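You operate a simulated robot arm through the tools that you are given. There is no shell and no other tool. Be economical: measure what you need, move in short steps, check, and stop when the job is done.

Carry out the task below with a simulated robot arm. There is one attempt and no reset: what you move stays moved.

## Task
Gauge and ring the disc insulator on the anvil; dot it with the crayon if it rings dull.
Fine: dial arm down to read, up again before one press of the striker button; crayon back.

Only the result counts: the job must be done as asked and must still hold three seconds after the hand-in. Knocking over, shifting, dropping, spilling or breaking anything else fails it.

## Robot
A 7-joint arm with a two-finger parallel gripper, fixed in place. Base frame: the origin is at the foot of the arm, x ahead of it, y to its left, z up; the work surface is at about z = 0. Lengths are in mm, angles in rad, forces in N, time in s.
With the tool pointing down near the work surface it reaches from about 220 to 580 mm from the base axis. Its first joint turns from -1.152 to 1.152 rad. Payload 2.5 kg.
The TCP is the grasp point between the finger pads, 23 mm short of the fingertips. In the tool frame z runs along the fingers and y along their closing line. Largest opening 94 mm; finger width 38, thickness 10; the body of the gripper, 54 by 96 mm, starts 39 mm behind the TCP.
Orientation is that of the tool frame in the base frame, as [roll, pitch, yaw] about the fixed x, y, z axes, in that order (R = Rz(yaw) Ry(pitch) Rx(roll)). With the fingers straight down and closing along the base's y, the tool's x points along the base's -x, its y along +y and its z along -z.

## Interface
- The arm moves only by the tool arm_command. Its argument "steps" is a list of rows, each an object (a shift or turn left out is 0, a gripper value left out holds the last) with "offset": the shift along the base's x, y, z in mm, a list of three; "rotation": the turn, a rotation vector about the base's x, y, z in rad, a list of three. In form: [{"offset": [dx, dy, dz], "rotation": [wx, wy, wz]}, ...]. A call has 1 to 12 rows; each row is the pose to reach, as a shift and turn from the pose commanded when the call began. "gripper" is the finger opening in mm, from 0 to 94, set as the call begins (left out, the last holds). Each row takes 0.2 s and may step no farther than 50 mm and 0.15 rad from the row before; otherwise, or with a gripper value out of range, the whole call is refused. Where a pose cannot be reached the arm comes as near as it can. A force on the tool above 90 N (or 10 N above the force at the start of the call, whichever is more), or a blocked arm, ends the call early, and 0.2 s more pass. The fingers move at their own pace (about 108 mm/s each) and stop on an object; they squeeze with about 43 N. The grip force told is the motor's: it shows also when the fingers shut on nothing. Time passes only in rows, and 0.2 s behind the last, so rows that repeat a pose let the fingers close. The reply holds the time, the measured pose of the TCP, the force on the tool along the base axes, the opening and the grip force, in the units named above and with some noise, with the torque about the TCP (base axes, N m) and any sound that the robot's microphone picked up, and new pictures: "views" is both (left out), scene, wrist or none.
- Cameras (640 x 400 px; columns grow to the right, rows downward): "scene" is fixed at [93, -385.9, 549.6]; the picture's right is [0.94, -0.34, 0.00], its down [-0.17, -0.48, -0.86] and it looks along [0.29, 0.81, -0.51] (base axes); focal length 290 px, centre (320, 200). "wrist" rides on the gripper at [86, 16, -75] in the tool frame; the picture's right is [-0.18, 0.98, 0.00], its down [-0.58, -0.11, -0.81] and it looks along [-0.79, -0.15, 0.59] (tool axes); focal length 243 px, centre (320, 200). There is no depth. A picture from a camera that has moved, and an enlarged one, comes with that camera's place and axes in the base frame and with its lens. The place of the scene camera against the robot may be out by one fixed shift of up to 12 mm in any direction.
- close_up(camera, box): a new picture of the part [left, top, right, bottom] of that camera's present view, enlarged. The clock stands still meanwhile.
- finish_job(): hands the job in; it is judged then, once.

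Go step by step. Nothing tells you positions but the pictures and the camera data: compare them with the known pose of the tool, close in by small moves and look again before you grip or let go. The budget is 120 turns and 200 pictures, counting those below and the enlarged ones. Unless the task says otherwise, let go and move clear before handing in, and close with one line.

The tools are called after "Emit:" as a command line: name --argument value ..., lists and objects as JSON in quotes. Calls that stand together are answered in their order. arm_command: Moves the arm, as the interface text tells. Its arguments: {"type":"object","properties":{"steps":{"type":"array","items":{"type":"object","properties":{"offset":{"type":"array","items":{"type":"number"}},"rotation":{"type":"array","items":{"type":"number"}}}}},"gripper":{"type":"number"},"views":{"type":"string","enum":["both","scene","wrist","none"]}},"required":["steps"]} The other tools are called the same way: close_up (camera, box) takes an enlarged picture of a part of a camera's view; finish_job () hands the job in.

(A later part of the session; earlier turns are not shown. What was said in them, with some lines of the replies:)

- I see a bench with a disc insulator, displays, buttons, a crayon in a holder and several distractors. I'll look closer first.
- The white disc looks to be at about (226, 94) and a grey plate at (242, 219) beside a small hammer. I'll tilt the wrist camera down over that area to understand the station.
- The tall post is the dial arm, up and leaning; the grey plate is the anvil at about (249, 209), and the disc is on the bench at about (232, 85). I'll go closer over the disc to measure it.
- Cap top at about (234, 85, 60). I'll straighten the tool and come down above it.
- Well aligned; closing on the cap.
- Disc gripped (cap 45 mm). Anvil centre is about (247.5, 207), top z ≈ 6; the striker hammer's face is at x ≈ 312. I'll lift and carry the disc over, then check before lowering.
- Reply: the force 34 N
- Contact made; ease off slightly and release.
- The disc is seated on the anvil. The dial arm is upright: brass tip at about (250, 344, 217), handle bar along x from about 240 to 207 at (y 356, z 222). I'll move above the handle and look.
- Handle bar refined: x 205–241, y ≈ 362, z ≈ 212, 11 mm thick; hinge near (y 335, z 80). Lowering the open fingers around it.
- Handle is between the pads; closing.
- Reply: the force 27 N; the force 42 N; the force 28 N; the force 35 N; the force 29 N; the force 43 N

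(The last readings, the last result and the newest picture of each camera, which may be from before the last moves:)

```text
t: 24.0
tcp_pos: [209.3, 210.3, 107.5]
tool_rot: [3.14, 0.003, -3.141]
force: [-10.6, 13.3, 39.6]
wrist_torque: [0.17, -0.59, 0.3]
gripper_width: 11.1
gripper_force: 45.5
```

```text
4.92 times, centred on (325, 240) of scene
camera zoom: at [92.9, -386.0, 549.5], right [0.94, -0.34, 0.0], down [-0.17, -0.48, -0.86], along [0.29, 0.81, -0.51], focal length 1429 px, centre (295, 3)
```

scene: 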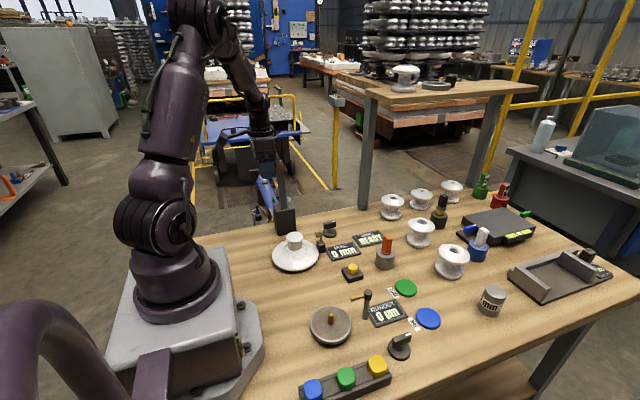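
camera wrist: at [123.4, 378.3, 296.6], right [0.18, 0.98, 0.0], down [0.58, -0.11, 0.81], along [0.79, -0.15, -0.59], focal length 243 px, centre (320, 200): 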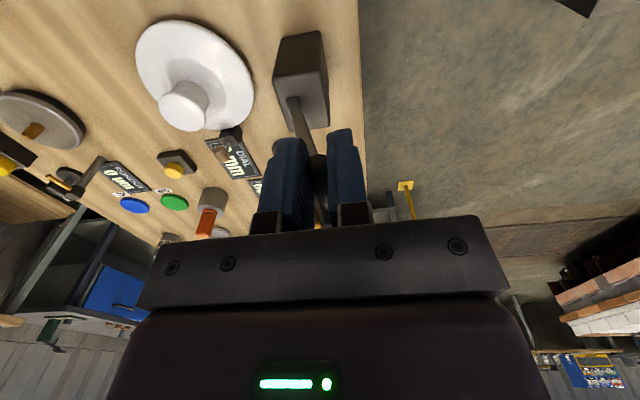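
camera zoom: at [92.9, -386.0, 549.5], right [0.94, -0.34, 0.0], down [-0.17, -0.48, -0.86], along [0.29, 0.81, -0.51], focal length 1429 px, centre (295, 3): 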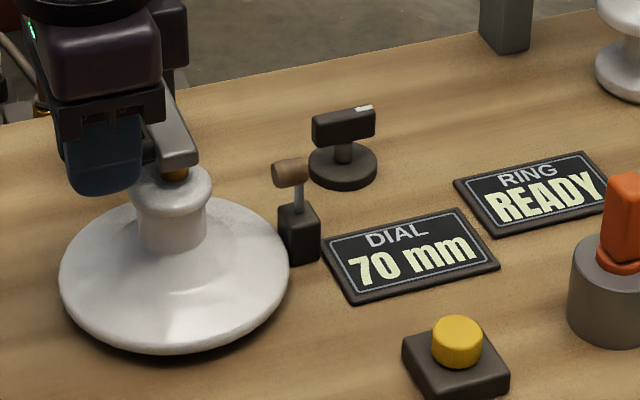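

The dial reads 70 mm. I'll ease the pressure and let it settle, confirm the reading, then raise.

Emit:
arm_command --steps '[{"offset": [0, 0.5, 1]}, {"offset": [0, 0.5, 1]}, {"offset": [0, 0.5, 1]}, {"offset": [0, 0.5, 1]}, {"offset": [0, 0.5, 1]}]' --views "none"

Emit:
close_up --camera "scene" --box '[260, 200, 390, 280]'

```text
t: 25.2
tcp_pos: [209.3, 210.9, 107.9]
tool_rot: [-3.14, 0.002, 3.141]
force: [6.8, 14.4, -1.7]
wrist_torque: [0.11, 0.11, 0.28]
gripper_width: 11.3
gripper_force: 44.6
```

```text
4.92 times, centred on (325, 240) of scene
camera zoom: at [93.0, -385.9, 549.6], right [0.94, -0.34, 0.0], down [-0.17, -0.48, -0.86], along [0.29, 0.81, -0.51], focal length 1429 px, centre (295, 3)
```

zoom: 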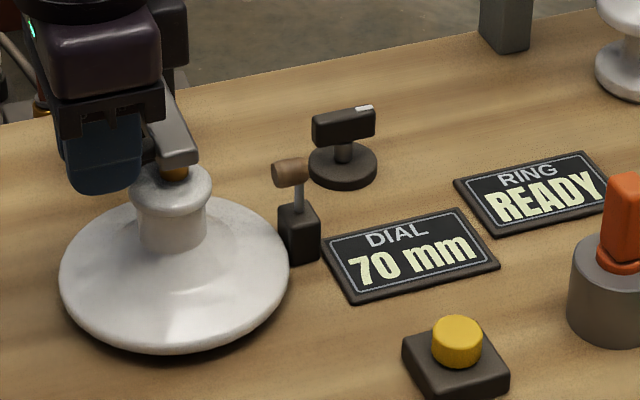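

Emit:
arm_command --steps '[{"offset": [0, 1.6, 11.3]}, {"offset": [0, 3.5, 23.8]}, {"offset": [0, 6.8, 36]}, {"offset": [0, 11.3, 47.8]}, {"offset": [0, 17.1, 59]}]' --views "none"

```text
t: 26.4
tcp_pos: [209.4, 223.4, 165.6]
tool_rot: [-3.135, -0.002, 3.136]
force: [10.6, -17.4, 5.8]
wrist_torque: [-0.39, -0.23, 0.23]
gripper_width: 11.6
gripper_force: 44.7
```

Emit:
arm_command --steps '[{"offset": [0, 6.3, 10.8]}, {"offset": [0, 14.3, 20.7]}, {"offset": [0, 23.2, 29.8]}, {"offset": [0, 33, 37.9]}, {"offset": [0, 43.6, 44.8]}, {"offset": [0, 54.9, 50.6]}]' --views "none"

```text
t: 27.8
tcp_pos: [209.4, 282.4, 217.2]
tool_rot: [3.138, 0.001, -3.14]
force: [-2.3, -10.7, 24.1]
wrist_torque: [-0.06, 0.32, -0.23]
gripper_width: 11.3
gripper_force: 44.9
```

Emit:
arm_command --steps '[{"offset": [0, 11.8, 5.7]}, {"offset": [0, 24, 9]}, {"offset": [0, 36.5, 10.9]}, {"offset": [0, 49.1, 11.4]}, {"offset": [0, 61.7, 10.5]}]' --views "none"

Emit:
arm_command --steps '[{"offset": [0, 8, -1.4]}, {"offset": [0, 15.5, -3.4]}]' --views "none"

Emit:
close_up --camera "scene" --box '[220, 110, 350, 240]'

```text
t: 29.0
tcp_pos: [209.6, 343.8, 226.6]
tool_rot: [3.14, 0.002, -3.142]
force: [5.7, -1.0, 2.1]
wrist_torque: [-0.16, 0.29, -0.07]
gripper_width: 11.6
gripper_force: 44.9
```

```text
t: 29.6
tcp_pos: [208.5, 359.7, 224.5]
tool_rot: [3.14, 0.001, -3.14]
force: [0.2, 0.8, 6.3]
wrist_torque: [-0.17, -0.33, -0.12]
gripper_width: 11.5
gripper_force: 45.2
```

```text
3.08 times, centred on (285, 175) of scene
camera zoom: at [93.0, -385.9, 549.6], right [0.94, -0.34, 0.0], down [-0.17, -0.48, -0.86], along [0.29, 0.81, -0.51], focal length 893 px, centre (428, 277)
```

zoom: 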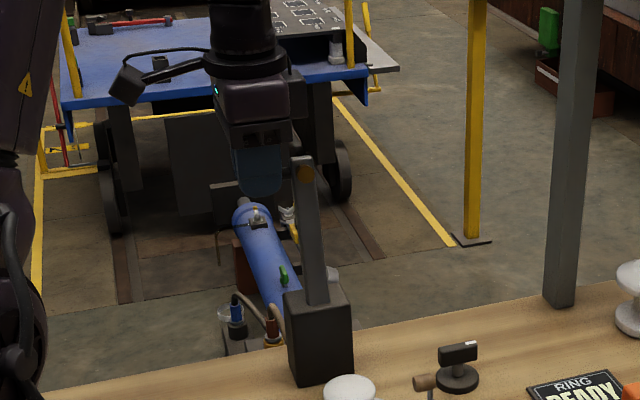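

Emit:
arm_command --steps '[{"offset": [0, 1.5, -0.5]}, {"offset": [0, 2.5, -0.8]}]' --views "none"

Emit:
arm_command --steps '[{"offset": [0, 0, 0]}, {"offset": [0, 0, 0]}, {"offset": [0, 0, 0]}]' --gripper 50 --views "none"

Emit:
arm_command --steps '[{"offset": [0, 0, 40]}, {"offset": [0, 0, 80]}]' --views "none"

Emit:
close_up --camera "scene" --box '[220, 110, 350, 240]'

Emit:
close_up --camera "scene" --box '[260, 200, 420, 310]'

```text
t: 30.2
tcp_pos: [209.4, 362.0, 223.4]
tool_rot: [-3.141, 0.002, 3.141]
force: [-0.6, 0.1, 8.1]
wrist_torque: [-0.16, -0.15, -0.09]
gripper_width: 11.4
gripper_force: 45.0
```

```text
t: 31.0
tcp_pos: [208.8, 361.8, 223.6]
tool_rot: [-3.139, 0.001, -3.141]
force: [-0.1, -0.1, -0.1]
wrist_torque: [0.0, 0.01, 0.02]
gripper_width: 50.0
gripper_force: 0.0
```

```text
t: 31.6
tcp_pos: [209.7, 359.9, 303.5]
tool_rot: [-3.14, 0.001, 3.141]
force: [0.2, -0.3, -0.9]
wrist_torque: [0.03, 0.0, 0.02]
gripper_width: 49.9
gripper_force: 0.1
```

```text
3.08 times, centred on (285, 175) of scene
camera zoom: at [93.0, -385.9, 549.6], right [0.94, -0.34, 0.0], down [-0.17, -0.48, -0.86], along [0.29, 0.81, -0.51], focal length 893 px, centre (428, 277)
```

zoom: 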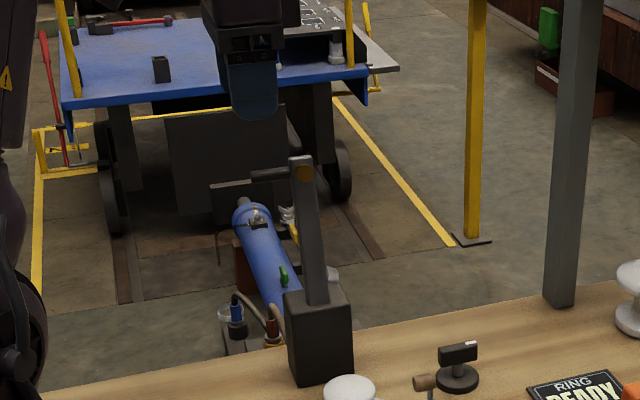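

```text
3.64 times, centred on (340, 255) of scene
camera zoom: at [93.0, -385.9, 549.6], right [0.94, -0.34, 0.0], down [-0.17, -0.48, -0.86], along [0.29, 0.81, -0.51], focal length 1056 px, centre (247, 0)
```

zoom: 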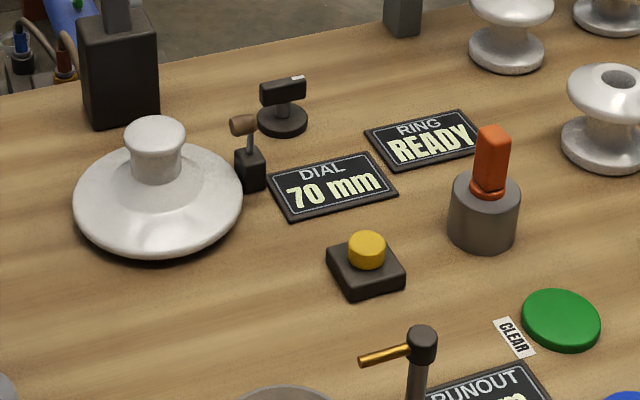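

Dial reading latched at 70 mm and the arm is up again. Next the yellow striker button at about (364, 90); I'll close the fingers and go above it.

Emit:
arm_command --steps '[{"offset": [20, -40, 10]}, {"offset": [40, -80, 10]}, {"offset": [62, -120, 10]}, {"offset": [85, -160, 0]}, {"offset": [108, -200, -20]}, {"offset": [131, -240, -50]}, {"offset": [154, -270, -80]}, {"offset": [154, -270, -120]}, {"offset": [154, -270, -165]}, {"offset": [154, -270, -190]}, {"offset": [154, -270, -200]}, {"offset": [154, -270, -200]}]' --gripper 0

Emit:
close_up --camera "scene" --box '[300, 210, 420, 300]'

Emit:
close_up --camera "wrist" --box '[200, 0, 440, 240]'

```text
refused: row 5 steps farther than a row can; nothing moved
```

```text
4.44 times, centred on (360, 255) of scene
camera zoom: at [93.0, -385.9, 549.6], right [0.94, -0.34, 0.0], down [-0.17, -0.48, -0.86], along [0.29, 0.81, -0.51], focal length 1290 px, centre (142, -44)
```

zoom: 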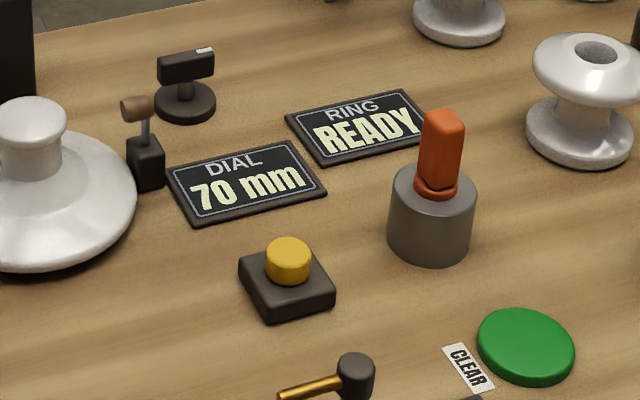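

```text
1.67 times, centred on (320, 120) of wrist
camera zoom: at [123.2, 377.2, 377.8], right [0.18, 0.98, 0.0], down [0.58, -0.11, 0.81], along [0.79, -0.15, -0.59], focal length 404 px, centre (320, 333)
```

zoom: 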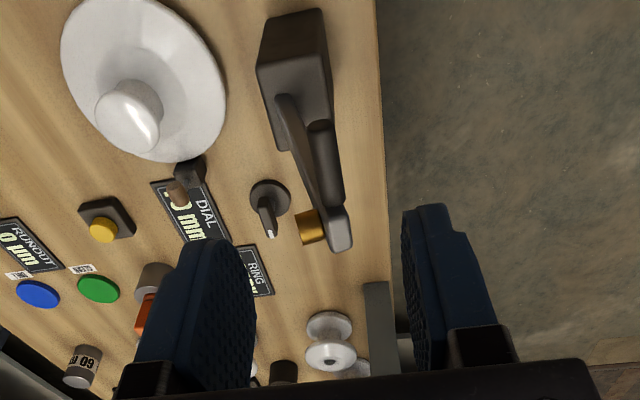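

Emit:
arm_command --steps '[{"offset": [20, -40, 10]}, {"offset": [40, -80, 10]}, {"offset": [62, -120, 10]}, {"offset": [84, -160, 0]}, {"offset": [104, -195, -20]}, {"offset": [124, -225, -50]}, {"offset": [144, -250, -80]}, {"offset": [154, -270, -110]}, {"offset": [154, -270, -155]}, {"offset": [154, -270, -190]}, {"offset": [154, -270, -200]}, {"offset": [154, -270, -200]}]' --gripper 0

Emit:
close_up --camera "scene" --box '[300, 210, 420, 300]'

Emit:
close_up --camera "wrist" --box '[200, 0, 440, 240]'

```text
t: 34.2
tcp_pos: [364.8, 92.1, 104.0]
tool_rot: [3.141, 0.001, -3.141]
force: [0.7, -0.1, -0.8]
wrist_torque: [0.02, 0.02, -0.01]
gripper_width: 0.0
gripper_force: 41.9
camera wrist: at [278.2, 107.2, 177.8], right [0.18, 0.98, 0.0], down [0.58, -0.11, 0.81], along [0.79, -0.15, -0.59], focal length 243 px, centre (320, 200)
```

scene: 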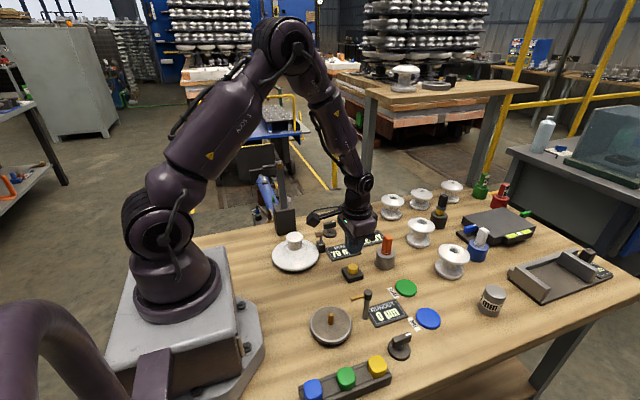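
wrist: 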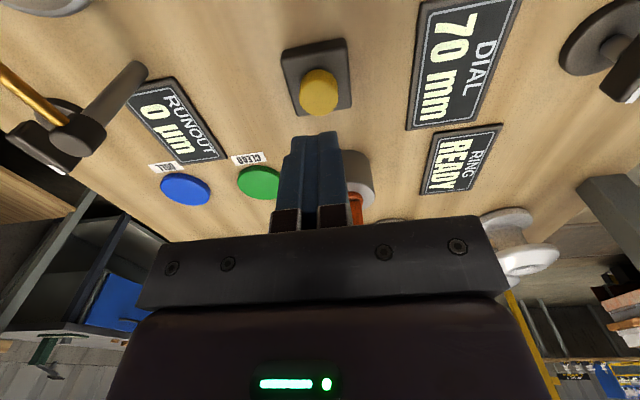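

```text
4.44 times, centred on (360, 255) of scene
camera zoom: at [93.0, -385.9, 549.6], right [0.94, -0.34, 0.0], down [-0.17, -0.48, -0.86], along [0.29, 0.81, -0.51], focal length 1290 px, centre (142, -44)
```

zoom: 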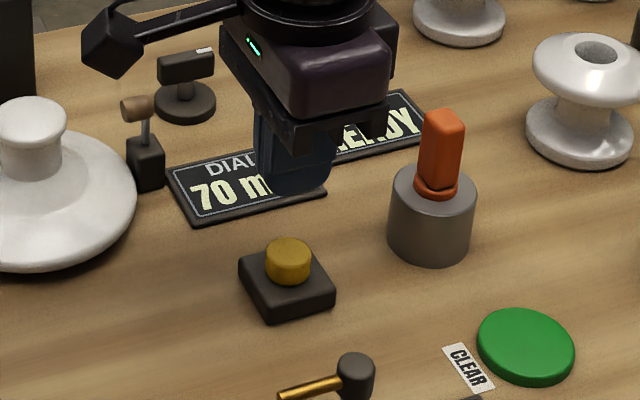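

```text
1.67 times, centred on (320, 120) of wrist
camera zoom: at [278.2, 107.2, 177.8], right [0.18, 0.98, 0.0], down [0.58, -0.11, 0.81], along [0.79, -0.15, -0.59], focal length 404 px, centre (320, 333)
```

zoom: 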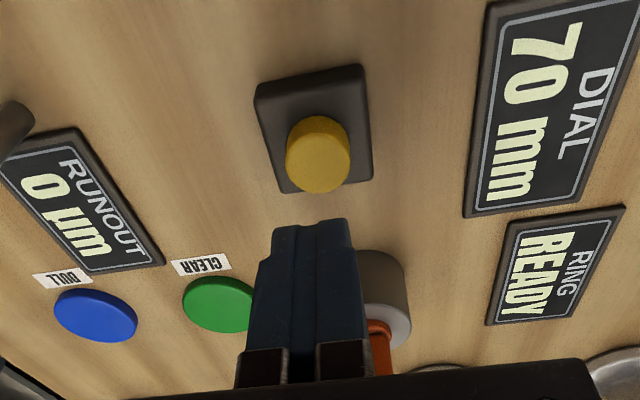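

Emit:
arm_command --steps '[{"offset": [0, -1.5, -30]}, {"offset": [0, -1.5, -44]}, {"offset": [0, -1.5, -44]}]' --views "none"

Emit:
close_up --camera "scene" --box '[300, 210, 420, 300]'

Emit:
close_up --camera "wrist" --box '[200, 0, 440, 240]'

```text
t: 35.0
tcp_pos: [363.0, 89.8, 60.6]
tool_rot: [-3.142, 0.002, 3.141]
force: [-0.2, 0.0, 0.3]
wrist_torque: [0.01, -0.02, 0.01]
gripper_width: 0.0
gripper_force: 42.5
```

```text
4.44 times, centred on (360, 255) of scene
camera zoom: at [93.0, -385.9, 549.6], right [0.94, -0.34, 0.0], down [-0.17, -0.48, -0.86], along [0.29, 0.81, -0.51], focal length 1290 px, centre (142, -44)
```

zoom: 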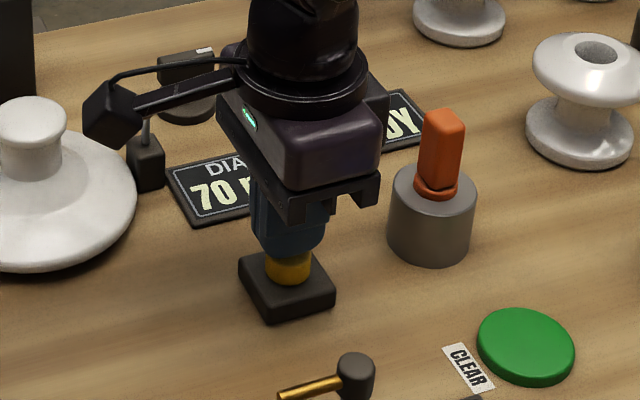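

```text
1.67 times, centred on (320, 120) of wrist
camera zoom: at [277.3, 105.9, 134.0], right [0.18, 0.98, 0.0], down [0.58, -0.11, 0.81], along [0.79, -0.15, -0.59], focal length 404 px, centre (320, 333)
```

zoom: 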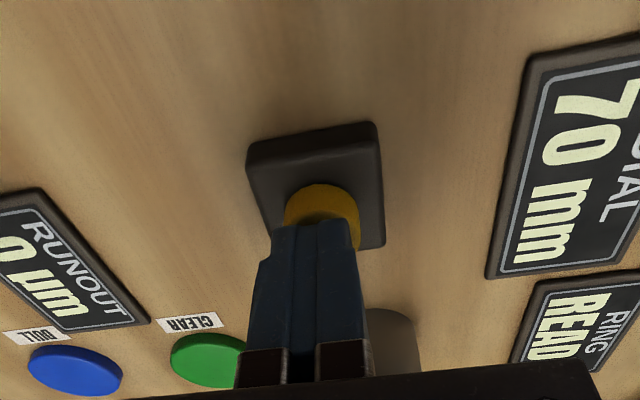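

Emit:
arm_command --steps '[{"offset": [0, 0, -4]}, {"offset": [0, 0, -7]}, {"offset": [0, 0, -9]}, {"offset": [0, 0, -10.5]}]' --views "scene"

```text
t: 36.0
tcp_pos: [363.3, 88.4, 48.8]
tool_rot: [3.141, 0.001, -3.141]
force: [0.8, -0.2, 3.4]
wrist_torque: [0.0, -0.01, 0.0]
gripper_width: 0.0
gripper_force: 42.0
heard: click
```

scene: 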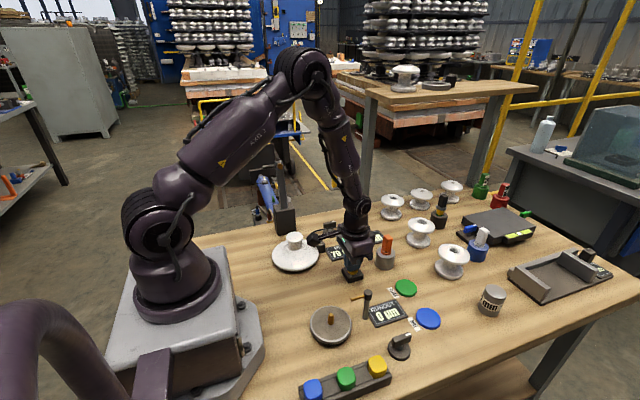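

Clicked. Retract straight up and look at the result.

Emit:
arm_command --steps '[{"offset": [0, 0, 30]}, {"offset": [0, 0, 70]}, {"offset": [0, 0, 110]}, {"offset": [0, 0, 140]}, {"offset": [0, 0, 140]}]' --views "wrist"

Emit:
close_up --camera "scene" --box '[260, 200, 420, 310]'

```text
t: 37.2
tcp_pos: [364.1, 88.8, 187.9]
tool_rot: [3.141, 0.0, -3.141]
force: [0.0, 0.4, -1.0]
wrist_torque: [0.0, 0.0, -0.01]
gripper_width: 0.0
gripper_force: 43.1
camera wrist: at [277.3, 105.2, 263.2], right [0.18, 0.98, 0.0], down [0.58, -0.11, 0.81], along [0.79, -0.15, -0.59], focal length 243 px, centre (320, 200)
```

wrist: 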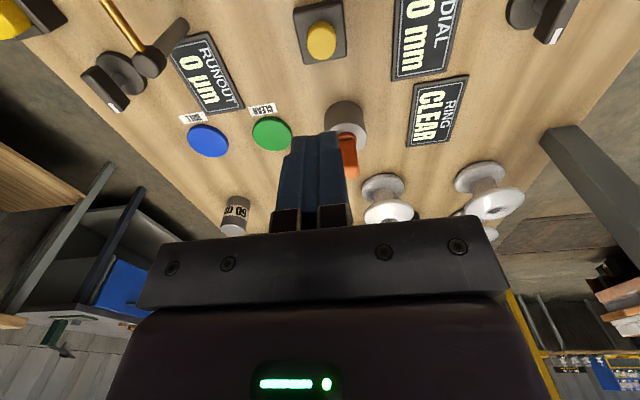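

```text
3.64 times, centred on (340, 255) of scene
camera zoom: at [93.0, -385.9, 549.6], right [0.94, -0.34, 0.0], down [-0.17, -0.48, -0.86], along [0.29, 0.81, -0.51], focal length 1056 px, centre (247, 0)
```

zoom: 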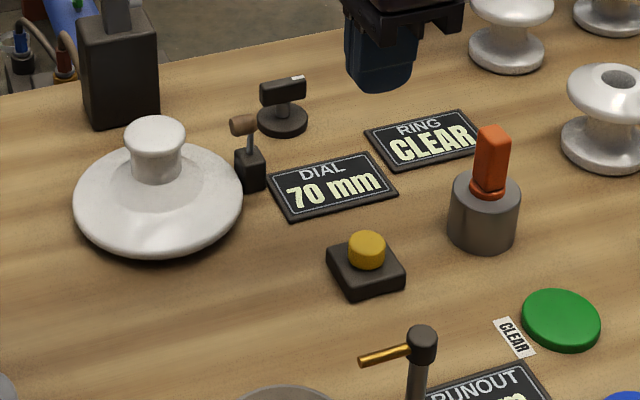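

The dial reads 70 mm and the ring display says CLEAR, so the disc needs no dot and the crayon stays in its holder. The dial arm is up, the disc sits on the anvil and the gripper is clear, so I'm handing in.

Emit:
finish_job

```text
The job is handed in.
```

I put the disc insulator on the anvil, where the dial read 70 mm. I raised the dial arm and pressed the striker once; the ring display showed CLEAR, so I made no dot and left the crayon in its holder.
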